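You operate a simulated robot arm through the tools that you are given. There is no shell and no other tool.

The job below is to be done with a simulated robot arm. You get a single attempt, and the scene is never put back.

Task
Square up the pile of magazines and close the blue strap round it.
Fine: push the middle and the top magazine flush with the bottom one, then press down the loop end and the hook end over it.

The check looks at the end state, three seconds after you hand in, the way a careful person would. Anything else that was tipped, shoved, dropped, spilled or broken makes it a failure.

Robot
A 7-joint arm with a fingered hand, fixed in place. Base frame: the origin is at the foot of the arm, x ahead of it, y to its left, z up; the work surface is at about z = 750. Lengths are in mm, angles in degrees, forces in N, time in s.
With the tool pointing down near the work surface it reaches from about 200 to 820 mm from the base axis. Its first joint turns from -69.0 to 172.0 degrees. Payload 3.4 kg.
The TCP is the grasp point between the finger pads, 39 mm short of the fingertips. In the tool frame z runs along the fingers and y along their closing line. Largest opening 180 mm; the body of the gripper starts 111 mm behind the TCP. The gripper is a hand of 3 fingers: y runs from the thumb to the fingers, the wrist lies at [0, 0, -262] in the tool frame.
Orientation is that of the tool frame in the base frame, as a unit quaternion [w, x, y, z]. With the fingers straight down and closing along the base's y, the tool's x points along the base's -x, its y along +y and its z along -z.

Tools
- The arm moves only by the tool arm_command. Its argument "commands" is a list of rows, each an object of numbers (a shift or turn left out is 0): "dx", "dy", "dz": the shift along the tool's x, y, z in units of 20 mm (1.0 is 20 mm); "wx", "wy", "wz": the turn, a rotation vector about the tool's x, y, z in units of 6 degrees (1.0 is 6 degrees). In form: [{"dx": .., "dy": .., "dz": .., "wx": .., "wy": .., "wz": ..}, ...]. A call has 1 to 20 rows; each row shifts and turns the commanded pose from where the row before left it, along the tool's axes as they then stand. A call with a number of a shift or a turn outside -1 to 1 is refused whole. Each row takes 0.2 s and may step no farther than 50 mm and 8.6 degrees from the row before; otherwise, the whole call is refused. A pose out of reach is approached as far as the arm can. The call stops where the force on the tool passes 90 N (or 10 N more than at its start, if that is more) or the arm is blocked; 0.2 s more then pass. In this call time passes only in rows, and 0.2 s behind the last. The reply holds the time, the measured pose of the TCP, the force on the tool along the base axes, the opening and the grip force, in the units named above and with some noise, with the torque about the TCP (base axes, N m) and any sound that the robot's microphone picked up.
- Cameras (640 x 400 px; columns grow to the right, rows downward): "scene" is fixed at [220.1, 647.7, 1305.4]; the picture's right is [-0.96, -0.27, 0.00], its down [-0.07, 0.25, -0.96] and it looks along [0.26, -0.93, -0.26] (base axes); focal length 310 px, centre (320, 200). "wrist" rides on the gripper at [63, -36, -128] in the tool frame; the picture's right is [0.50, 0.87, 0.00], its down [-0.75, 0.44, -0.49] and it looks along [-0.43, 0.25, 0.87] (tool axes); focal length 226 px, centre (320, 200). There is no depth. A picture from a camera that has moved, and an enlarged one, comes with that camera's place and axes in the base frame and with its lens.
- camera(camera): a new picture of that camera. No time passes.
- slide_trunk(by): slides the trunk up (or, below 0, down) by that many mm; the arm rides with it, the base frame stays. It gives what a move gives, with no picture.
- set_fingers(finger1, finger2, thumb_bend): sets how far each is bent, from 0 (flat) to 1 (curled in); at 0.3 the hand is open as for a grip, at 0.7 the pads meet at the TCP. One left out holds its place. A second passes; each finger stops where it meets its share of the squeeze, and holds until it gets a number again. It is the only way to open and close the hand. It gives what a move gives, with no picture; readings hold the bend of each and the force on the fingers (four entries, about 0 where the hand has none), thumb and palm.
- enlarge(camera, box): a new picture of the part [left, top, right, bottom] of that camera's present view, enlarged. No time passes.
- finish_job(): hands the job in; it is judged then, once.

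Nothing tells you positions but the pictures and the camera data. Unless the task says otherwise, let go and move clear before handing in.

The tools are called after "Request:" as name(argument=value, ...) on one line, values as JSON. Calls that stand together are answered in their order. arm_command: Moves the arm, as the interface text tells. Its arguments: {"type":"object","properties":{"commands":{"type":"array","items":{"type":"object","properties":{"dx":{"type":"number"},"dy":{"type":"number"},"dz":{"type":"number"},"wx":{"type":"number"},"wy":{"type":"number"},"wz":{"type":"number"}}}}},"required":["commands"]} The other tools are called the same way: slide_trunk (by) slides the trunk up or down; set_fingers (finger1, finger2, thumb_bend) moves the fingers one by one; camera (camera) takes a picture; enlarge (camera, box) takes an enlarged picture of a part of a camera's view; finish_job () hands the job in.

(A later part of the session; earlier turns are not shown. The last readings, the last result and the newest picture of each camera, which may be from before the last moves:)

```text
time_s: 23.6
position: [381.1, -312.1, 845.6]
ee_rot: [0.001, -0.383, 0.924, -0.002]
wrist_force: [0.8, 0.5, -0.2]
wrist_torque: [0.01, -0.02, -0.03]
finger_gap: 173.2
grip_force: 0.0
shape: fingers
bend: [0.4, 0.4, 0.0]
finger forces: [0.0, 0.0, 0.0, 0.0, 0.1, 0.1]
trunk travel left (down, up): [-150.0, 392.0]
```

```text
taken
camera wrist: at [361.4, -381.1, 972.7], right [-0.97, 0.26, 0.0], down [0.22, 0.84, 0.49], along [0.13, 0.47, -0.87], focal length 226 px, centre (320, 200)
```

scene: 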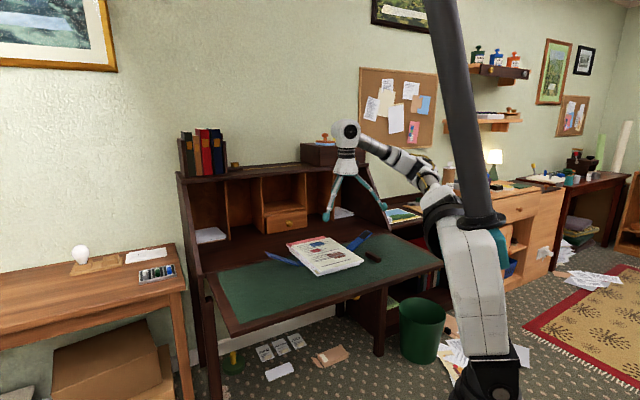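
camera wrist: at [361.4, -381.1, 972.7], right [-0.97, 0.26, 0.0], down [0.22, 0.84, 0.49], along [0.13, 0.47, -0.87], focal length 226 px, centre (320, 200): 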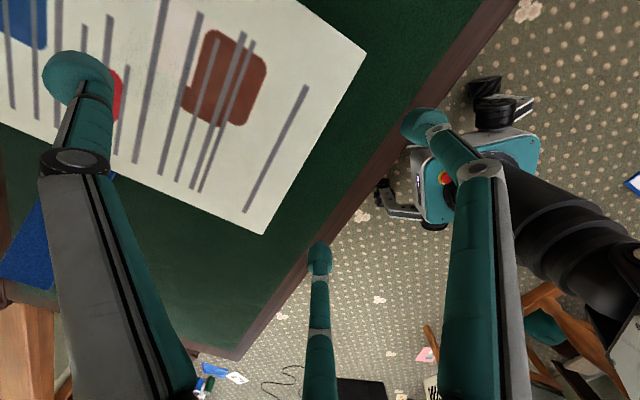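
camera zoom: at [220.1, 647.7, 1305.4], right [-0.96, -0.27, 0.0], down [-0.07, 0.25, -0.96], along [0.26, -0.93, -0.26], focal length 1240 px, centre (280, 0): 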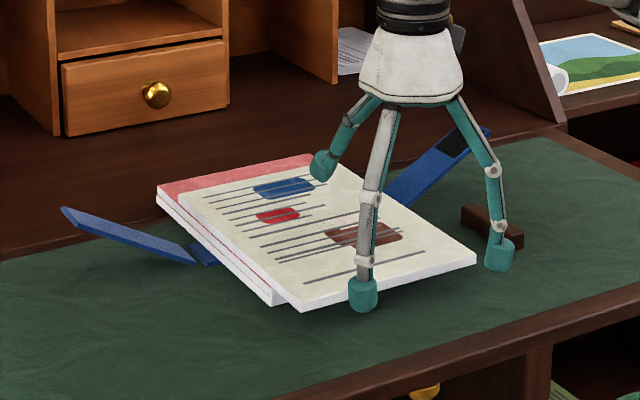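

Request:
arm_command(commands=[{"dz": 0.7}, {"dz": 0.7}, {"dy": -0.5}, {"dy": -0.5}, {"dy": -0.5}])

Request:
enlarge(camera="scene", box=[278, 222, 374, 282])

Request:
camera(camera="wrist")

```text
time_s: 24.8
position: [401.7, -334.1, 816.6]
ee_rot: [0.001, -0.383, 0.924, -0.001]
wrist_force: [-0.7, 0.6, -0.4]
wrist_torque: [-0.01, -0.04, -0.03]
finger_gap: 173.3
grip_force: 0.0
shape: fingers
bend: [0.4, 0.4, 0.0]
finger forces: [0.0, 0.0, 0.0, 0.0, 0.0, 0.0]
trunk travel left (down, up): [-150.0, 392.0]
```

```text
6.67 times, centred on (326, 252) of scene
camera zoom: at [220.1, 647.7, 1305.4], right [-0.96, -0.27, 0.0], down [-0.07, 0.25, -0.96], along [0.26, -0.93, -0.26], focal length 2066 px, centre (280, -147)
```

zoom: 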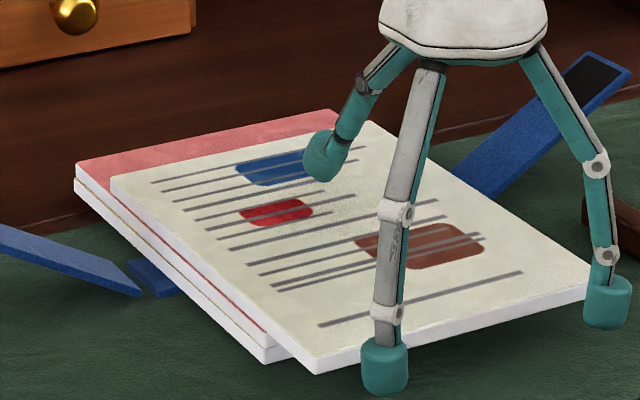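

```text
taken
camera wrist: at [382.6, -402.6, 945.3], right [-0.97, 0.26, 0.0], down [0.22, 0.84, 0.49], along [0.13, 0.47, -0.87], focal length 226 px, centre (320, 200)
```

wrist: 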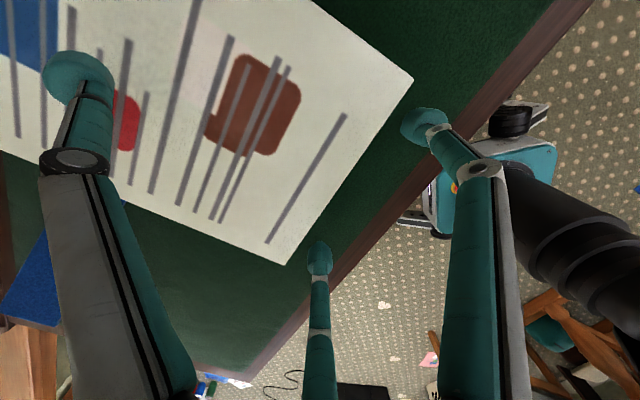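

Request:
arm_command(commands=[{"dy": -0.3}, {"dy": -0.3}, {"dy": -0.3}, {"dy": -0.3}, {"dy": -0.3}])

Request:
enlarge(camera="scene", box=[278, 222, 374, 282])

Request:
camera(camera="wrist")

```text
time_s: 26.0
position: [424.3, -355.0, 816.8]
ee_rot: [0.001, -0.383, 0.924, -0.002]
wrist_force: [-0.4, 0.6, 0.8]
wrist_torque: [0.08, 0.02, 0.03]
finger_gap: 173.8
grip_force: 0.2
shape: fingers
bend: [0.4, 0.4, 0.0]
finger forces: [0.4, 0.4, 0.0, 0.0, 0.1, 0.1]
trunk travel left (down, up): [-150.0, 392.0]
```

```text
6.67 times, centred on (326, 252) of scene
camera zoom: at [220.1, 647.7, 1305.4], right [-0.96, -0.27, 0.0], down [-0.07, 0.25, -0.96], along [0.26, -0.93, -0.26], focal length 2066 px, centre (280, -147)
```

zoom: 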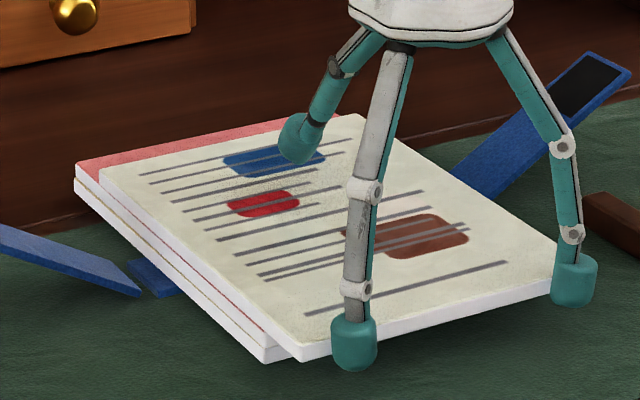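

```text
taken
camera wrist: at [403.5, -423.3, 945.2], right [-0.97, 0.26, 0.0], down [0.22, 0.84, 0.49], along [0.13, 0.47, -0.87], focal length 226 px, centre (320, 200)
```

wrist: 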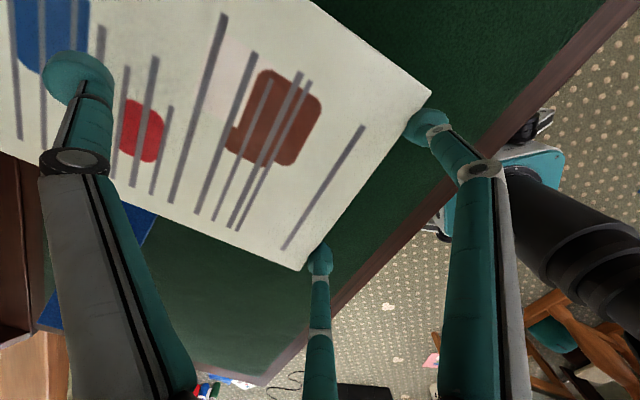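

Request:
arm_command(commands=[{"dy": -0.3}, {"dy": -0.3}, {"dy": -0.3}, {"dy": -0.25}])

Request:
enlarge(camera="scene", box=[278, 235, 318, 260])

Request:
enlarge(camera="scene", box=[300, 255, 340, 280])

Request:
enlarge(camera="scene", box=[278, 222, 374, 282])

```text
time_s: 27.0
position: [437.7, -370.3, 816.9]
ee_rot: [0.001, -0.383, 0.924, -0.002]
wrist_force: [-0.3, 0.6, 0.4]
wrist_torque: [0.03, 0.05, -0.05]
finger_gap: 173.8
grip_force: 0.6
shape: fingers
bend: [0.4, 0.4, 0.0]
finger forces: [0.4, 0.5, 0.0, 0.1, 0.0, 0.0]
trunk travel left (down, up): [-150.0, 392.0]
```

```text
16.00 times, centred on (298, 248) of scene
camera zoom: at [220.1, 647.7, 1305.4], right [-0.96, -0.27, 0.0], down [-0.07, 0.25, -0.96], along [0.26, -0.93, -0.26], focal length 4959 px, centre (672, -560)
```

zoom: 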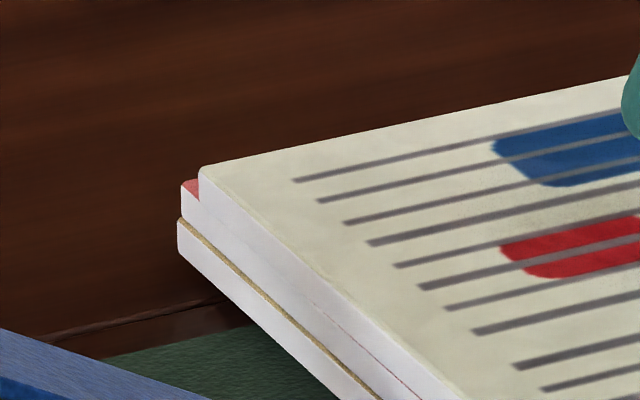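

```text
16.00 times, centred on (320, 268) of scene
camera zoom: at [220.1, 647.7, 1305.4], right [-0.96, -0.27, 0.0], down [-0.07, 0.25, -0.96], along [0.26, -0.93, -0.26], focal length 4959 px, centre (320, -880)
```

zoom: 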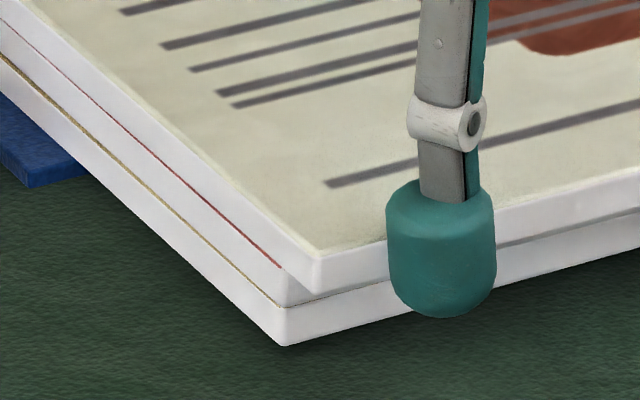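

```text
6.67 times, centred on (326, 252) of scene
camera zoom: at [220.1, 647.7, 1305.4], right [-0.96, -0.27, 0.0], down [-0.07, 0.25, -0.96], along [0.26, -0.93, -0.26], focal length 2066 px, centre (280, -147)
```

zoom: 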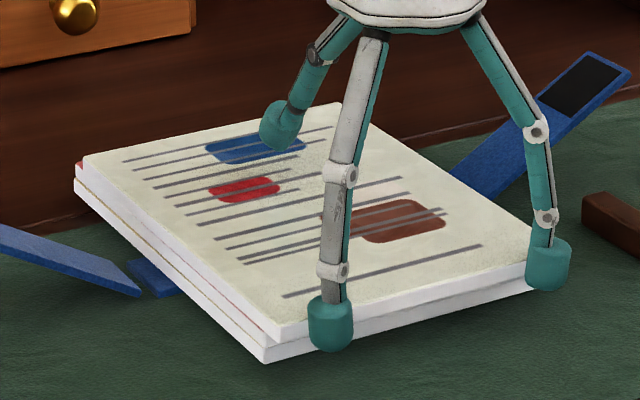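

The top magazine has about 12 mm left to go. I'll push in smaller steps.

Request:
arm_command(commands=[{"dy": -0.25}, {"dy": -0.25}])

Request:
enlarge(camera="scene", box=[278, 235, 318, 260])

Request:
enlarge(camera="scene", box=[300, 255, 340, 280])

Request:
camera(camera="wrist")

```text
time_s: 27.6
position: [445.8, -378.3, 818.2]
ee_rot: [0.002, -0.384, 0.924, -0.002]
wrist_force: [1.3, 0.0, 0.0]
wrist_torque: [0.01, 0.05, 0.03]
finger_gap: 173.6
grip_force: 0.4
shape: fingers
bend: [0.4, 0.4, 0.0]
finger forces: [0.4, 0.5, 0.0, 0.1, 0.0, 0.0]
trunk travel left (down, up): [-150.0, 392.0]
```

```text
16.00 times, centred on (298, 248) of scene
camera zoom: at [220.1, 647.7, 1305.4], right [-0.96, -0.27, 0.0], down [-0.07, 0.25, -0.96], along [0.26, -0.93, -0.26], focal length 4959 px, centre (672, -560)
```

zoom: 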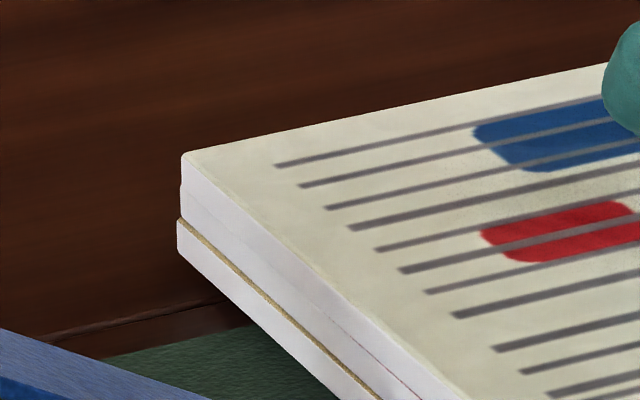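

```text
16.00 times, centred on (320, 268) of scene
camera zoom: at [220.1, 647.7, 1305.4], right [-0.96, -0.27, 0.0], down [-0.07, 0.25, -0.96], along [0.26, -0.93, -0.26], focal length 4959 px, centre (320, -880)
```

zoom: 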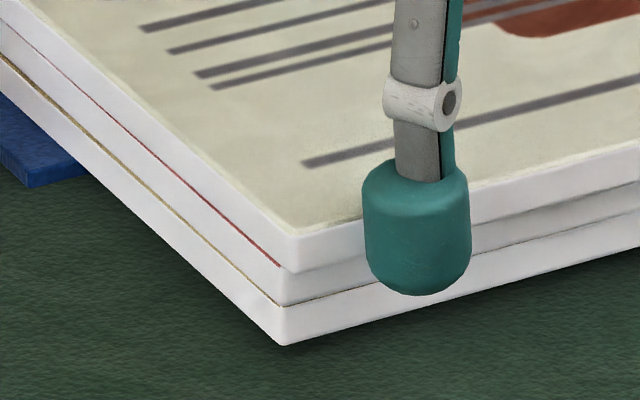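

```text
taken
camera wrist: at [427.4, -446.6, 945.4], right [-0.97, 0.26, 0.0], down [0.22, 0.84, 0.49], along [0.13, 0.47, -0.87], focal length 226 px, centre (320, 200)
```

wrist: 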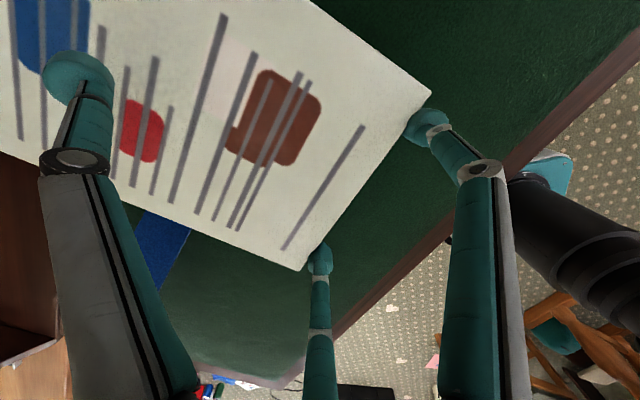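

Request:
enlarge(camera="scene", box=[284, 240, 300, 250])

Request:
enlarge(camera="scene", box=[310, 267, 326, 277])

Request:
enlarge(camera="wrist", box=[230, 170, 390, 270])

Request:
enlarge(camera="wrist", box=[330, 60, 490, 160])

```text
16.00 times, centred on (292, 245) of scene
camera zoom: at [220.1, 647.7, 1305.4], right [-0.96, -0.27, 0.0], down [-0.07, 0.25, -0.96], along [0.26, -0.93, -0.26], focal length 4959 px, centre (768, -520)
```

zoom: 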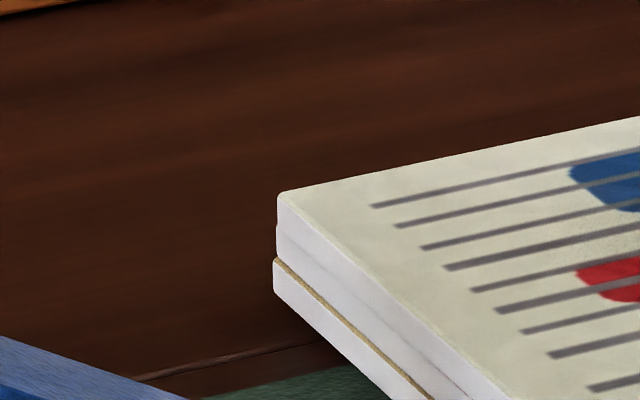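

```text
16.00 times, centred on (318, 272) of scene
camera zoom: at [220.1, 647.7, 1305.4], right [-0.96, -0.27, 0.0], down [-0.07, 0.25, -0.96], along [0.26, -0.93, -0.26], focal length 4959 px, centre (352, -952)
```

zoom: 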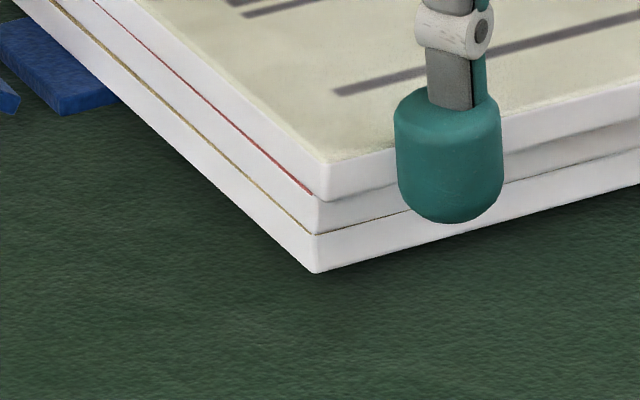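

```text
4.00 times, centred on (310, 220) of wrist
camera zoom: at [427.4, -446.6, 945.4], right [-0.97, 0.26, 0.0], down [0.22, 0.84, 0.49], along [0.13, 0.47, -0.87], focal length 904 px, centre (360, 120)
```

zoom: 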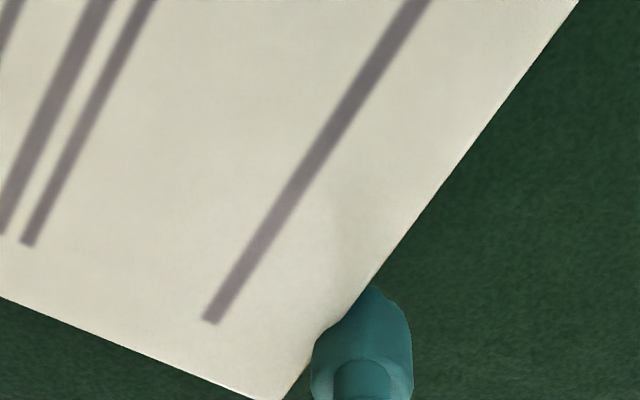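

```text
4.00 times, centred on (410, 110) of wrist
camera zoom: at [427.4, -446.6, 945.4], right [-0.97, 0.26, 0.0], down [0.22, 0.84, 0.49], along [0.13, 0.47, -0.87], focal length 904 px, centre (-40, 560)
```

zoom: 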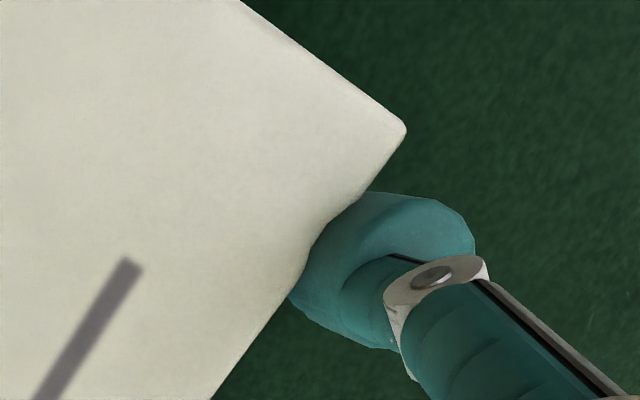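

Request:
arm_command(commands=[{"dy": -0.1}])

Request:
enlarge(camera="scene", box=[284, 240, 300, 250])

Request:
enlarge(camera="scene", box=[310, 267, 326, 277])

```text
time_s: 28.0
position: [446.6, -379.0, 816.7]
ee_rot: [0.0, -0.383, 0.924, -0.002]
wrist_force: [-1.0, 1.0, 0.4]
wrist_torque: [0.0, 0.02, 0.0]
finger_gap: 173.8
grip_force: 0.7
shape: fingers
bend: [0.4, 0.4, 0.0]
finger forces: [0.3, 0.3, 0.0, 0.0, 0.0, 0.0]
trunk travel left (down, up): [-150.0, 392.0]
```

```text
16.00 times, centred on (292, 245) of scene
camera zoom: at [220.1, 647.7, 1305.4], right [-0.96, -0.27, 0.0], down [-0.07, 0.25, -0.96], along [0.26, -0.93, -0.26], focal length 4959 px, centre (768, -520)
```

zoom: 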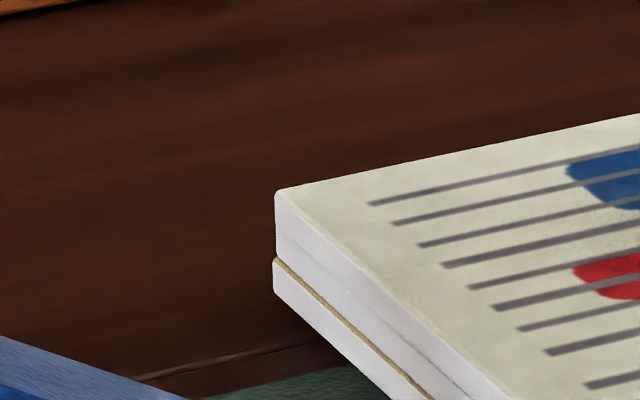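

```text
16.00 times, centred on (318, 272) of scene
camera zoom: at [220.1, 647.7, 1305.4], right [-0.96, -0.27, 0.0], down [-0.07, 0.25, -0.96], along [0.26, -0.93, -0.26], focal length 4959 px, centre (352, -952)
```

zoom: 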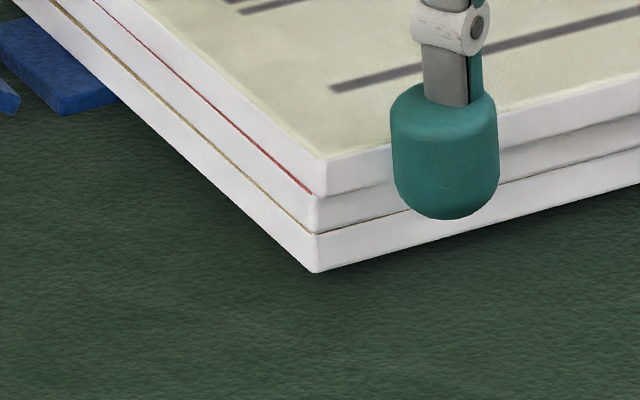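

Both fingers have brought the top nearly flush. I'll back off and rise so I can inspect all four corners.

Request:
arm_command(commands=[{"dy": 0.5}, {"dy": 0.5}, {"dy": 0.5}, {"dz": -1}, {"dz": -1}, {"dz": -1}])

Request:
enlarge(camera="scene", box=[340, 250, 372, 270])

Request:
enlarge(camera="scene", box=[304, 258, 336, 278])

Request:
enlarge(camera="scene", box=[276, 228, 372, 288])

Request:
camera(camera="wrist")

```text
time_s: 29.4
position: [426.6, -358.2, 877.0]
ee_rot: [0.0, -0.383, 0.924, -0.002]
wrist_force: [0.5, 1.1, 0.1]
wrist_torque: [-0.01, 0.02, 0.01]
finger_gap: 173.6
grip_force: 0.1
shape: fingers
bend: [0.4, 0.4, 0.0]
finger forces: [0.1, 0.1, 0.1, 0.1, 0.1, 0.0]
trunk travel left (down, up): [-150.0, 392.0]
```

```text
16.00 times, centred on (356, 260) of scene
camera zoom: at [220.1, 647.7, 1305.4], right [-0.96, -0.27, 0.0], down [-0.07, 0.25, -0.96], along [0.26, -0.93, -0.26], focal length 4959 px, centre (-256, -760)
```

zoom: 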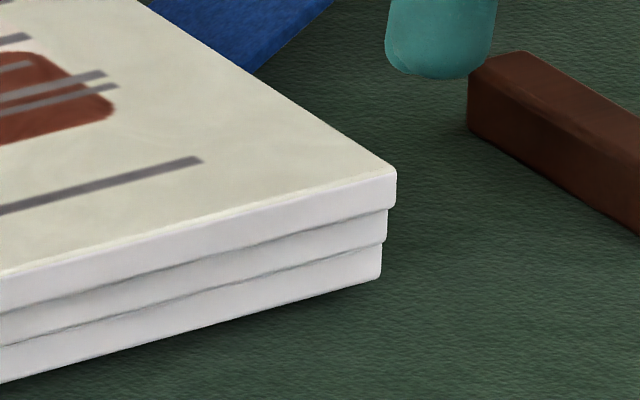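

```text
16.00 times, centred on (320, 268) of scene
camera zoom: at [220.1, 647.7, 1305.4], right [-0.96, -0.27, 0.0], down [-0.07, 0.25, -0.96], along [0.26, -0.93, -0.26], focal length 4959 px, centre (320, -888)
```

zoom: 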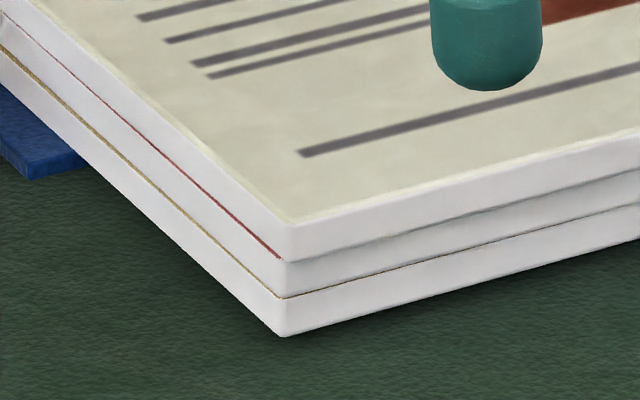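

```text
6.67 times, centred on (324, 258) of scene
camera zoom: at [220.1, 647.7, 1305.4], right [-0.96, -0.27, 0.0], down [-0.07, 0.25, -0.96], along [0.26, -0.93, -0.26], focal length 2066 px, centre (293, -187)
```

zoom: 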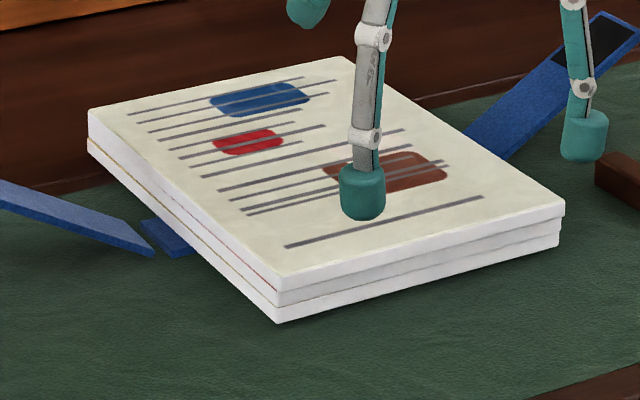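

```text
taken
camera wrist: at [407.5, -426.3, 1004.8], right [-0.97, 0.26, 0.0], down [0.22, 0.84, 0.49], along [0.13, 0.47, -0.87], focal length 226 px, centre (320, 200)
```

wrist: 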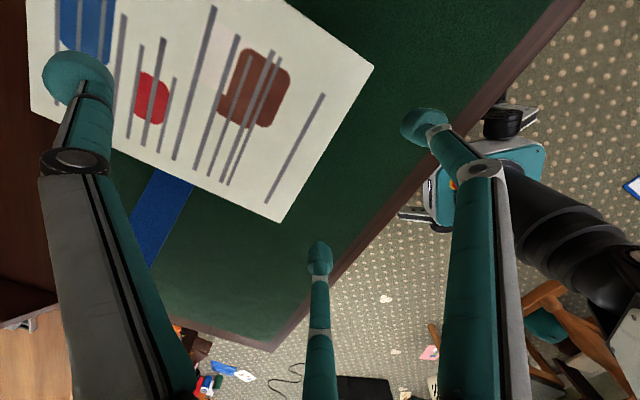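

The pile is within about 2 mm everywhere. The top sits roughly 2 mm, and the middle 1 mm, too far to the -s side. I'll try a gentle sideways nudge with one finger, keeping clear of the brown block, and first check which finger is on that side.

Request:
set_fingers(finger1=0.4, finger2=0, thumb_bend=0)

Request:
camera(camera="wrist")

```text
time_s: 30.4
position: [426.2, -358.4, 877.8]
ee_rot: [0.0, -0.384, 0.923, -0.001]
wrist_force: [-0.1, 0.1, 0.5]
wrist_torque: [0.0, 0.02, 0.02]
finger_gap: 173.0
grip_force: 0.0
shape: fingers
bend: [0.4, 0.0, 0.0]
finger forces: [0.1, 0.1, 0.0, 0.1, 0.0, 0.1]
trunk travel left (down, up): [-150.0, 392.0]
```

```text
taken
camera wrist: at [407.6, -426.5, 1004.6], right [-0.97, 0.26, 0.0], down [0.22, 0.84, 0.49], along [0.13, 0.47, -0.87], focal length 226 px, centre (320, 200)
```

wrist: 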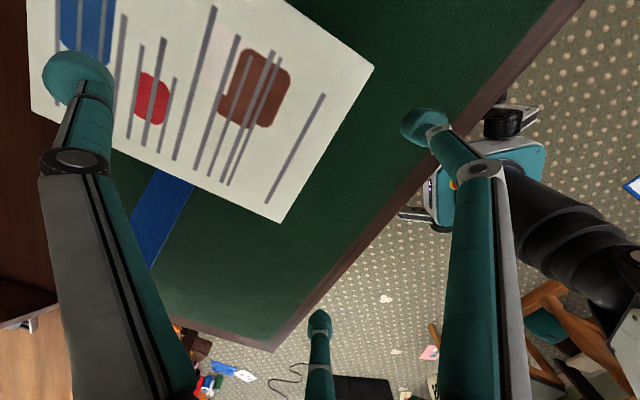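

Request:
arm_command(commands=[{"dy": -0.715, "dx": 0.64}, {"dy": -0.715, "dx": 0.64}, {"dy": -0.715, "dx": 0.64}, {"dy": -0.715, "dx": 0.64}, {"dz": 0.8}, {"dz": 0.8}])

Request:
camera(camera="wrist")

Request:
enlarge(camera="scene", box=[276, 220, 404, 300])

```text
time_s: 31.8
position: [429.6, -433.8, 845.8]
ee_rot: [0.002, -0.383, 0.924, -0.002]
wrist_force: [0.1, 0.4, 0.1]
wrist_torque: [-0.02, 0.02, 0.02]
finger_gap: 173.2
grip_force: 0.0
shape: fingers
bend: [0.4, 0.0, 0.0]
finger forces: [0.0, 0.0, 0.1, 0.0, 0.0, 0.0]
trunk travel left (down, up): [-150.0, 392.0]
```

```text
taken
camera wrist: at [411.3, -503.0, 973.0], right [-0.97, 0.26, 0.0], down [0.22, 0.84, 0.49], along [0.13, 0.47, -0.87], focal length 226 px, centre (320, 200)
```

wrist: 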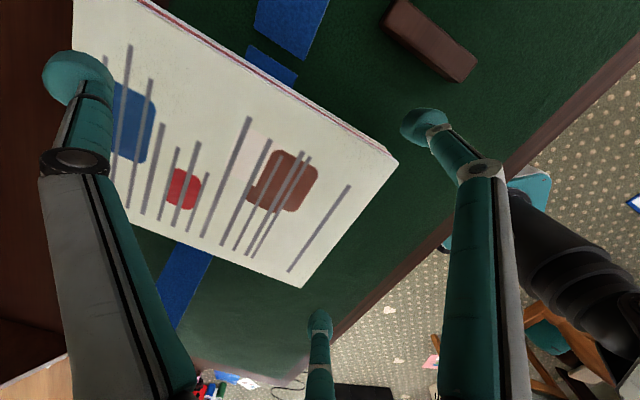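

```text
5.00 times, centred on (340, 260) of scene
camera zoom: at [220.1, 647.7, 1305.4], right [-0.96, -0.27, 0.0], down [-0.07, 0.25, -0.96], along [0.26, -0.93, -0.26], focal length 1550 px, centre (220, -100)
```

zoom: 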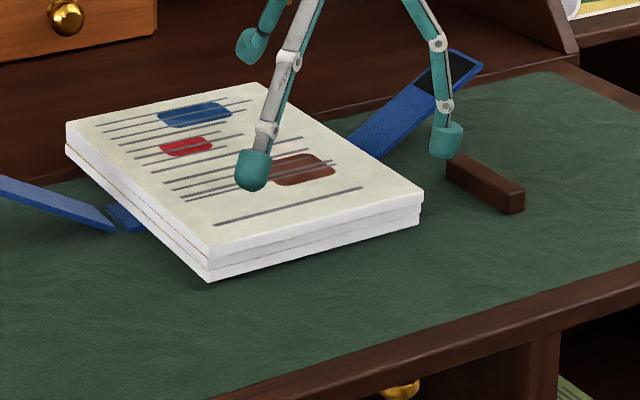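

Request:
enlarge(camera="wrist", box=[140, 0, 300, 100])

Request:
enlarge(camera="wrist", box=[280, 70, 440, 170])

```text
4.00 times, centred on (220, 50) of wrist
camera zoom: at [411.3, -503.0, 973.0], right [-0.97, 0.26, 0.0], down [0.22, 0.84, 0.49], along [0.13, 0.47, -0.87], focal length 904 px, centre (720, 800)
```

zoom: 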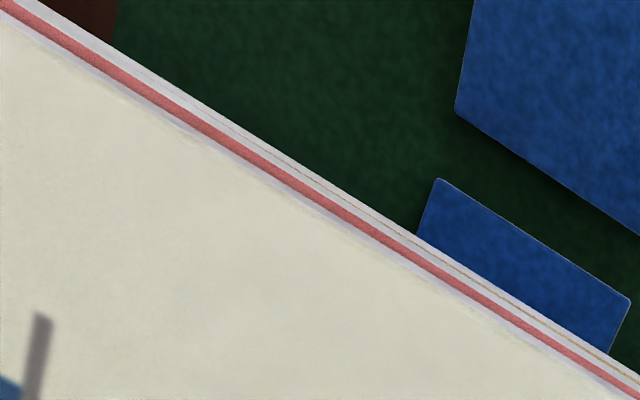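

```text
4.00 times, centred on (360, 120) of wrist
camera zoom: at [411.3, -503.0, 973.0], right [-0.97, 0.26, 0.0], down [0.22, 0.84, 0.49], along [0.13, 0.47, -0.87], focal length 904 px, centre (160, 520)
```

zoom: 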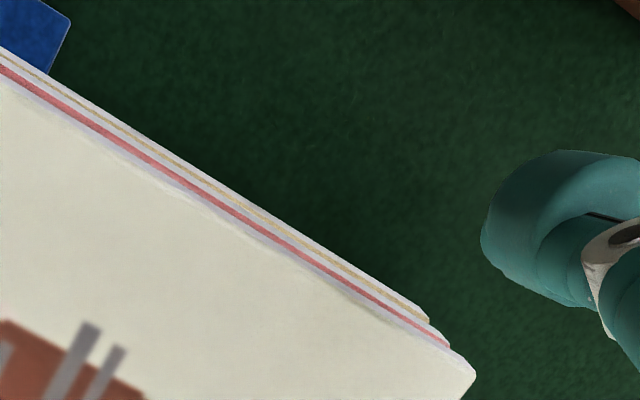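

Request:
arm_command(commands=[{"dz": -0.7}, {"dx": -0.6, "dy": -0.6}, {"dx": -0.6, "dy": -0.6}])

Request:
camera(camera="wrist")

Request:
enlarge(camera="wrist", box=[140, 0, 300, 100])

Request:
enlarge(camera="wrist", box=[260, 30, 420, 130])

Request:
enlarge(camera="wrist", box=[340, 90, 500, 190])

```text
time_s: 32.6
position: [466.0, -436.7, 860.3]
ee_rot: [0.001, -0.383, 0.924, -0.002]
wrist_force: [-1.3, 0.6, 0.5]
wrist_torque: [0.0, -0.04, -0.02]
finger_gap: 172.7
grip_force: 0.1
shape: fingers
bend: [0.4, 0.0, 0.0]
finger forces: [0.1, 0.1, 0.0, 0.0, 0.0, 0.0]
trunk travel left (down, up): [-150.0, 392.0]
```

```text
taken
camera wrist: at [445.2, -504.9, 988.1], right [-0.97, 0.26, 0.0], down [0.22, 0.84, 0.49], along [0.13, 0.47, -0.87], focal length 226 px, centre (320, 200)
```

wrist: 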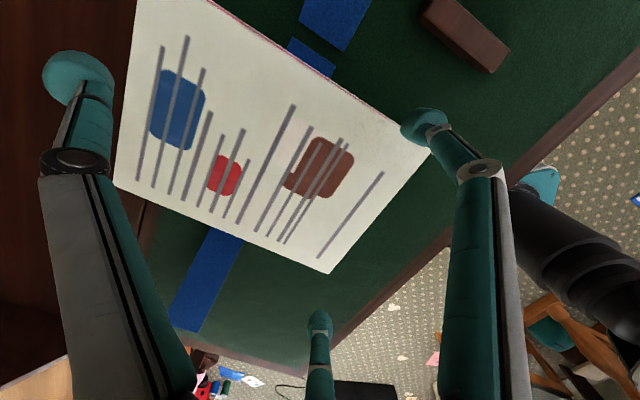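

```text
4.00 times, centred on (220, 50) of wrist
camera zoom: at [445.2, -504.9, 988.1], right [-0.97, 0.26, 0.0], down [0.22, 0.84, 0.49], along [0.13, 0.47, -0.87], focal length 904 px, centre (720, 800)
```

zoom: 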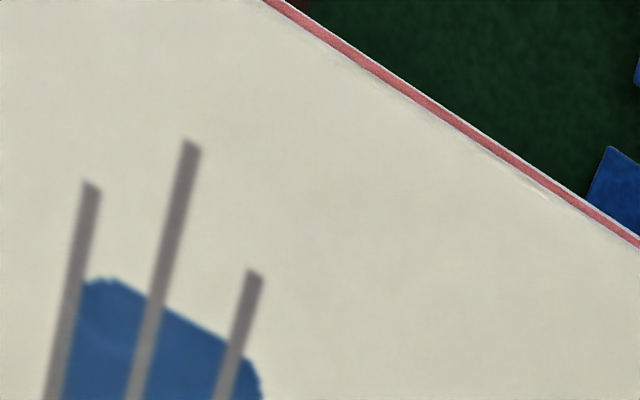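

```text
4.00 times, centred on (340, 80) of wrist
camera zoom: at [445.2, -504.9, 988.1], right [-0.97, 0.26, 0.0], down [0.22, 0.84, 0.49], along [0.13, 0.47, -0.87], focal length 904 px, centre (240, 680)
```

zoom: 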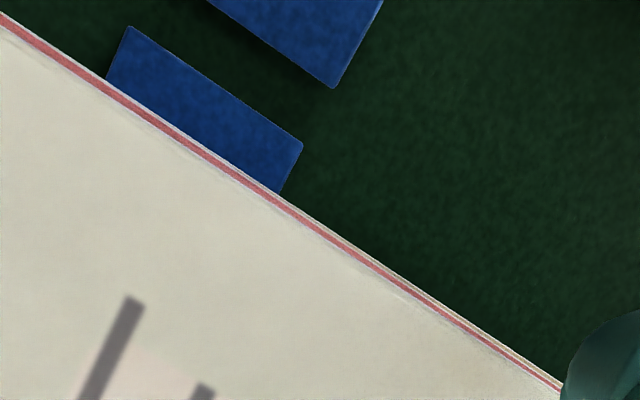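

```text
4.00 times, centred on (420, 140) of wrist
camera zoom: at [445.2, -504.9, 988.1], right [-0.97, 0.26, 0.0], down [0.22, 0.84, 0.49], along [0.13, 0.47, -0.87], focal length 904 px, centre (-80, 440)
```

zoom: 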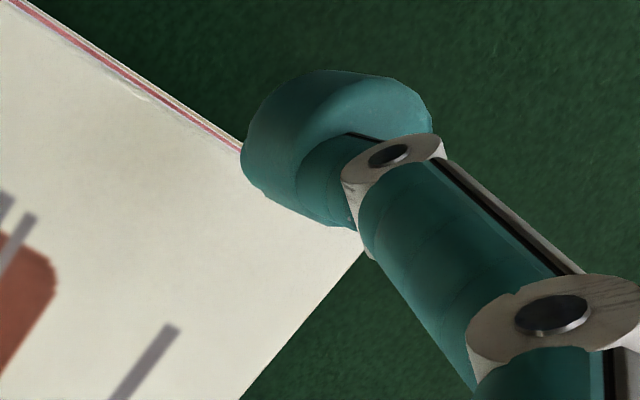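

From directly above, the left edges are within about 2 mm of each other, so I don't need the sideways nudge. I'll check the near and far edges the same way.

Request:
arm_command(commands=[{"dx": -0.75, "dy": 1}, {"dx": -0.75, "dy": 1}, {"dx": -0.75, "dy": 1}, {"dx": -0.75, "dy": 1}, {"dx": -0.75, "dy": 1}, {"dx": -0.75, "dy": 1}])

Request:
camera(camera="wrist")

Request:
enlarge(camera="wrist", box=[240, 20, 400, 120])

Request:
arm_command(commands=[{"dy": -1}, {"dy": -1}, {"dy": -1}, {"dy": -1}, {"dy": -1}, {"dy": -1}, {"dy": -1}, {"dy": -1}, {"dy": -1}, {"dy": -1}, {"dy": -1}, {"dy": -1}, {"dy": -0.4}])

Request:
camera(camera="wrist")

Request:
enlarge(camera="wrist", box=[240, 20, 400, 120])

```text
time_s: 34.0
position: [444.5, -285.4, 861.2]
ee_rot: [0.001, -0.384, 0.923, -0.002]
wrist_force: [-0.2, -0.5, 0.3]
wrist_torque: [-0.04, 0.0, -0.02]
finger_gap: 173.4
grip_force: 0.0
shape: fingers
bend: [0.4, 0.0, 0.0]
finger forces: [0.0, 0.1, 0.0, 0.1, 0.0, 0.1]
trunk travel left (down, up): [-150.0, 392.0]
```

```text
taken
camera wrist: at [424.8, -353.8, 987.8], right [-0.97, 0.26, 0.0], down [0.22, 0.84, 0.49], along [0.13, 0.47, -0.87], focal length 226 px, centre (320, 200)
```

wrist: 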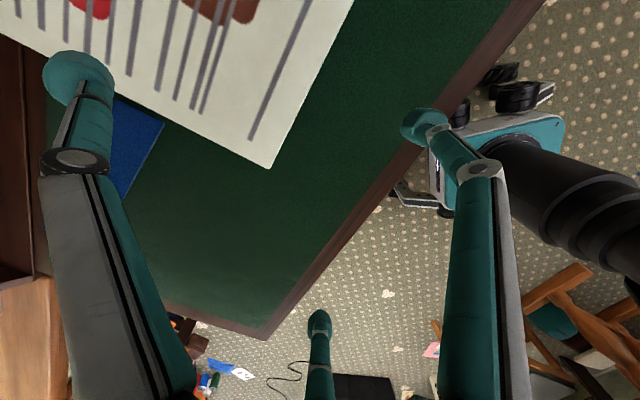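

```text
4.00 times, centred on (320, 70) of wrist
camera zoom: at [424.8, -353.8, 987.8], right [-0.97, 0.26, 0.0], down [0.22, 0.84, 0.49], along [0.13, 0.47, -0.87], focal length 904 px, centre (320, 720)
```

zoom: 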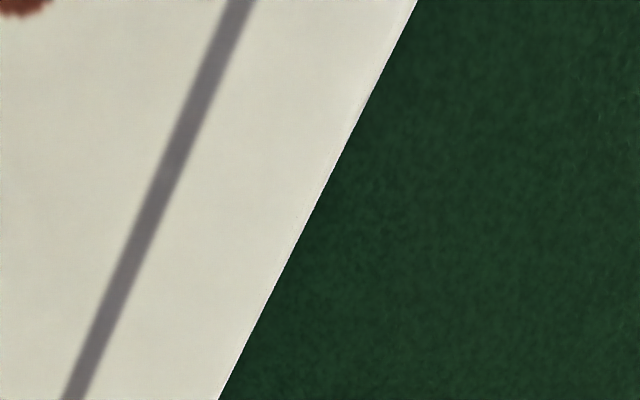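

```text
time_s: 36.8
position: [618.5, -460.7, 860.6]
ee_rot: [0.0, -0.384, 0.923, -0.002]
wrist_force: [0.4, 0.0, -0.2]
wrist_torque: [0.04, -0.01, 0.03]
finger_gap: 173.1
grip_force: 0.1
shape: fingers
bend: [0.4, 0.0, 0.0]
finger forces: [0.0, 0.0, 0.0, 0.1, 0.0, 0.1]
trunk travel left (down, up): [-150.0, 392.0]
```

```text
taken
camera wrist: at [600.1, -529.7, 988.5], right [-0.97, 0.26, 0.0], down [0.22, 0.84, 0.49], along [0.13, 0.47, -0.87], focal length 226 px, centre (320, 200)
```

wrist: 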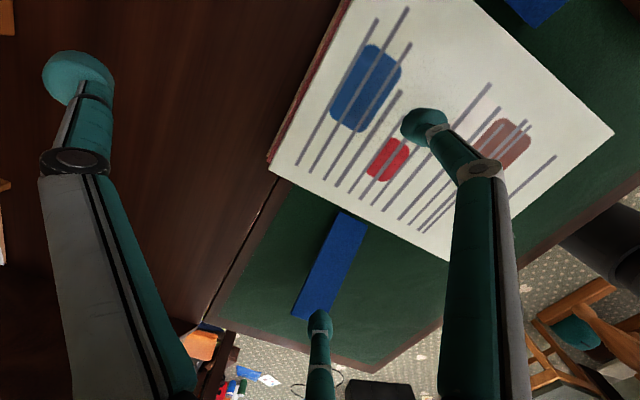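

```text
4.00 times, centred on (320, 70) of wrist
camera zoom: at [600.1, -529.7, 988.5], right [-0.97, 0.26, 0.0], down [0.22, 0.84, 0.49], along [0.13, 0.47, -0.87], focal length 904 px, centre (320, 720)
```

zoom: 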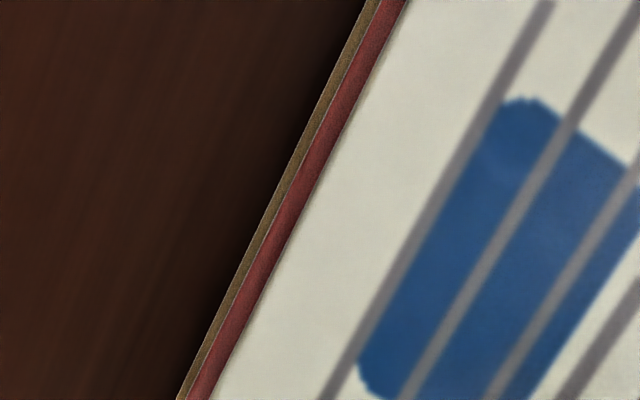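

Looking straight down, the far edge tells a more exact story: the middle still needs about +2.5 mm and the top about +7 mm outward to match the bottom's gold edge. I'll repeat the two-finger push from the near side, a little lower so the fingers catch both magazines.

Request:
set_fingers(finger1=0.4, finger2=0.4, thumb_bend=0)

Request:
arm_command(commands=[{"dy": 1, "dx": 0.3}, {"dy": 1, "dx": 0.3}, {"dy": 1, "dx": 0.3}, {"dy": 1, "dx": 0.3}, {"dy": 1, "dx": 0.3}, {"dy": 1, "dx": 0.3}, {"dy": 1, "dx": 0.3}, {"dy": 1, "dx": 0.3}, {"dy": 1, "dx": 0.3}, {"dy": 1, "dx": 0.3}, {"dy": 1, "dx": 0.15}, {"dz": 0.8}, {"dz": 0.8}, {"dz": 0.7}])

Request:
camera(camera="wrist")

Request:
enlarge(camera="scene", box=[278, 222, 374, 282])

```text
time_s: 37.8
position: [618.2, -460.1, 861.5]
ee_rot: [-0.001, -0.383, 0.924, -0.002]
wrist_force: [-0.2, -0.2, 0.3]
wrist_torque: [-0.01, -0.01, -0.01]
finger_gap: 173.1
grip_force: 0.1
shape: fingers
bend: [0.4, 0.4, 0.0]
finger forces: [0.0, 0.0, 0.1, 0.0, 0.1, 0.1]
trunk travel left (down, up): [-150.0, 392.0]
```

```text
time_s: 40.8
position: [418.3, -350.1, 813.6]
ee_rot: [0.001, -0.383, 0.924, -0.001]
wrist_force: [0.1, -0.2, 0.5]
wrist_torque: [0.01, 0.01, -0.03]
finger_gap: 173.2
grip_force: 0.0
shape: fingers
bend: [0.4, 0.4, 0.0]
finger forces: [0.0, 0.1, 0.0, 0.0, 0.0, 0.1]
trunk travel left (down, up): [-150.0, 392.0]
```

```text
taken
camera wrist: at [399.3, -419.4, 941.1], right [-0.97, 0.26, 0.0], down [0.22, 0.84, 0.49], along [0.13, 0.47, -0.87], focal length 226 px, centre (320, 200)
```

wrist: 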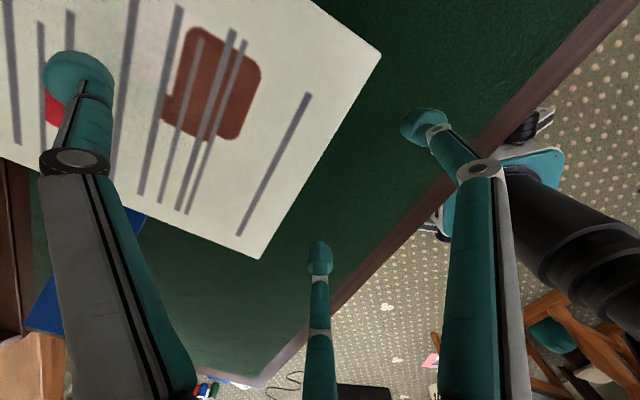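

```text
6.67 times, centred on (326, 252) of scene
camera zoom: at [220.1, 647.7, 1305.4], right [-0.96, -0.27, 0.0], down [-0.07, 0.25, -0.96], along [0.26, -0.93, -0.26], focal length 2066 px, centre (280, -147)
```

zoom: 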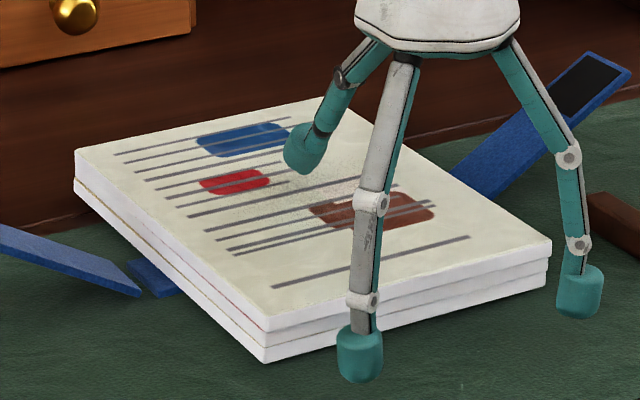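

Request:
arm_command(commands=[{"dy": -0.5}, {"dy": -0.5}, {"dy": -0.5}, {"dy": -0.35}, {"dy": -0.15}, {"dy": -0.1}])

Request:
arm_command(commands=[{"dy": -0.1}, {"dy": -0.1}])

Request:
enlarge(camera="scene", box=[304, 258, 336, 278])

Request:
enlarge(camera="scene", box=[278, 235, 318, 260])

```text
time_s: 42.2
position: [448.7, -380.2, 812.8]
ee_rot: [0.0, -0.384, 0.923, -0.002]
wrist_force: [-0.5, 0.8, 0.2]
wrist_torque: [-0.01, 0.04, 0.04]
finger_gap: 173.6
grip_force: 0.4
shape: fingers
bend: [0.4, 0.4, 0.0]
finger forces: [0.4, 0.5, 0.0, 0.1, 0.1, 0.0]
trunk travel left (down, up): [-150.0, 392.0]
```

```text
time_s: 42.8
position: [450.9, -382.1, 814.4]
ee_rot: [0.001, -0.384, 0.923, -0.002]
wrist_force: [-0.8, 0.7, 0.5]
wrist_torque: [0.04, 0.02, 0.0]
finger_gap: 173.6
grip_force: 0.9
shape: fingers
bend: [0.4, 0.4, 0.0]
finger forces: [0.4, 0.4, 0.0, 0.0, 0.0, 0.0]
trunk travel left (down, up): [-150.0, 392.0]
```

```text
16.00 times, centred on (320, 268) of scene
camera zoom: at [220.1, 647.7, 1305.4], right [-0.96, -0.27, 0.0], down [-0.07, 0.25, -0.96], along [0.26, -0.93, -0.26], focal length 4959 px, centre (320, -888)
```

zoom: 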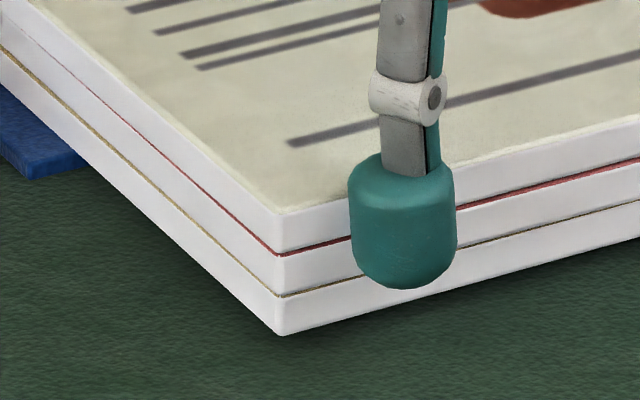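

```text
16.00 times, centred on (298, 248) of scene
camera zoom: at [220.1, 647.7, 1305.4], right [-0.96, -0.27, 0.0], down [-0.07, 0.25, -0.96], along [0.26, -0.93, -0.26], focal length 4959 px, centre (672, -560)
```

zoom: 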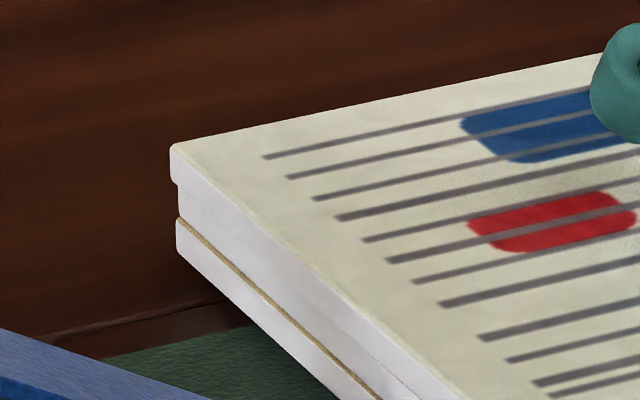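

Request:
arm_command(commands=[{"dy": -0.07}])

Request:
enlarge(camera="scene", box=[304, 258, 336, 278])

Request:
enlarge(camera="scene", box=[336, 245, 368, 265])

Request:
enlarge(camera="wrist", box=[330, 60, 490, 160])

```text
time_s: 43.2
position: [452.1, -384.5, 813.6]
ee_rot: [0.0, -0.384, 0.923, -0.002]
wrist_force: [-1.6, 1.4, 0.3]
wrist_torque: [0.06, 0.03, 0.01]
finger_gap: 173.6
grip_force: 0.3
shape: fingers
bend: [0.4, 0.4, 0.0]
finger forces: [0.7, 0.7, 0.1, 0.0, 0.0, 0.1]
trunk travel left (down, up): [-150.0, 392.0]
```

```text
16.00 times, centred on (320, 268) of scene
camera zoom: at [220.1, 647.7, 1305.4], right [-0.96, -0.27, 0.0], down [-0.07, 0.25, -0.96], along [0.26, -0.93, -0.26], focal length 4959 px, centre (320, -888)
```

zoom: 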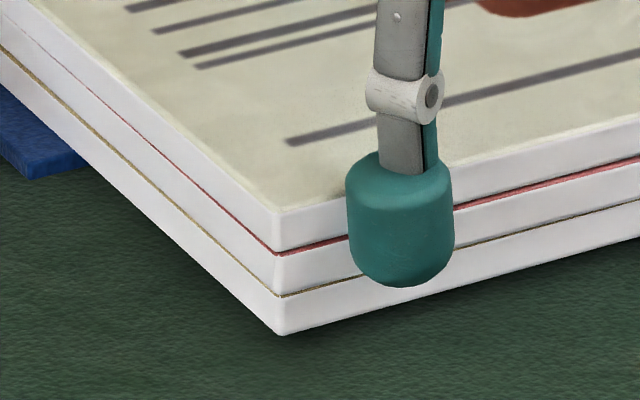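

```text
16.00 times, centred on (352, 255) of scene
camera zoom: at [220.1, 647.7, 1305.4], right [-0.96, -0.27, 0.0], down [-0.07, 0.25, -0.96], along [0.26, -0.93, -0.26], focal length 4959 px, centre (-192, -680)
```

zoom: 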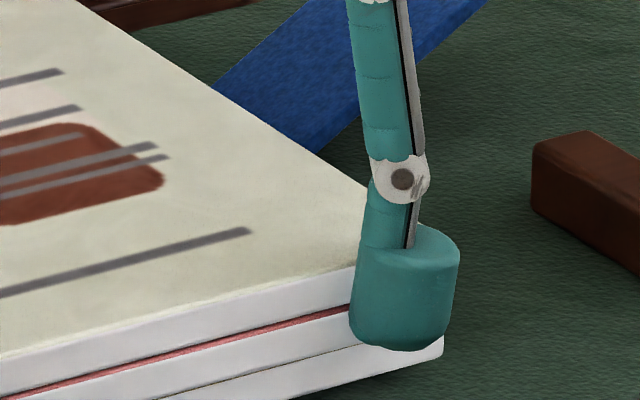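

```text
4.00 times, centred on (410, 110) of wrist
camera zoom: at [433.1, -452.6, 941.6], right [-0.97, 0.26, 0.0], down [0.22, 0.84, 0.49], along [0.13, 0.47, -0.87], focal length 904 px, centre (-40, 560)
```

zoom: 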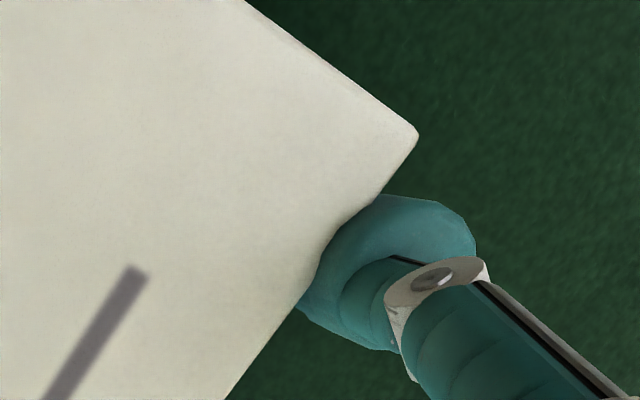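

Request:
arm_command(commands=[{"dy": -0.08}])

Request:
enlarge(camera="scene", box=[304, 258, 336, 278])

Request:
enlarge(camera="scene", box=[278, 235, 318, 260])

```text
time_s: 43.6
position: [453.5, -385.9, 814.7]
ee_rot: [0.0, -0.384, 0.923, -0.002]
wrist_force: [-1.3, 1.3, -0.3]
wrist_torque: [0.05, 0.03, -0.01]
finger_gap: 173.9
grip_force: 1.0
shape: fingers
bend: [0.4, 0.4, 0.0]
finger forces: [0.9, 0.7, 0.1, 0.0, 0.1, 0.0]
trunk travel left (down, up): [-150.0, 392.0]
```

```text
16.00 times, centred on (320, 268) of scene
camera zoom: at [220.1, 647.7, 1305.4], right [-0.96, -0.27, 0.0], down [-0.07, 0.25, -0.96], along [0.26, -0.93, -0.26], focal length 4959 px, centre (320, -888)
```

zoom: 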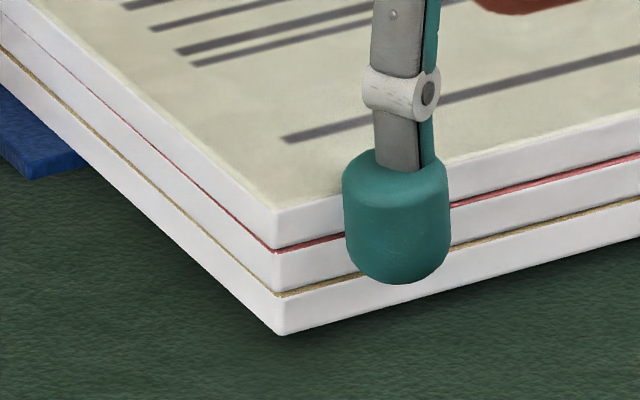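

```text
16.00 times, centred on (298, 248) of scene
camera zoom: at [220.1, 647.7, 1305.4], right [-0.96, -0.27, 0.0], down [-0.07, 0.25, -0.96], along [0.26, -0.93, -0.26], focal length 4959 px, centre (672, -560)
```

zoom: 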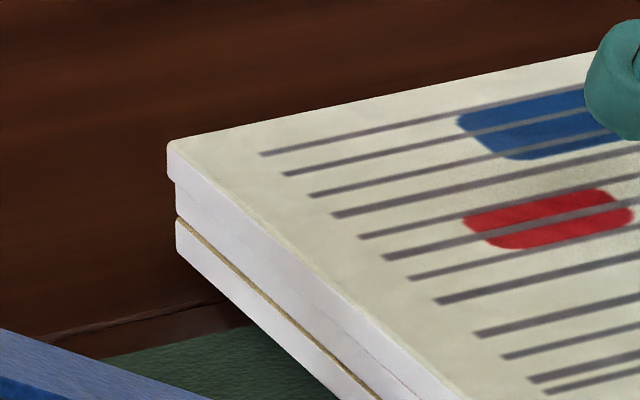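

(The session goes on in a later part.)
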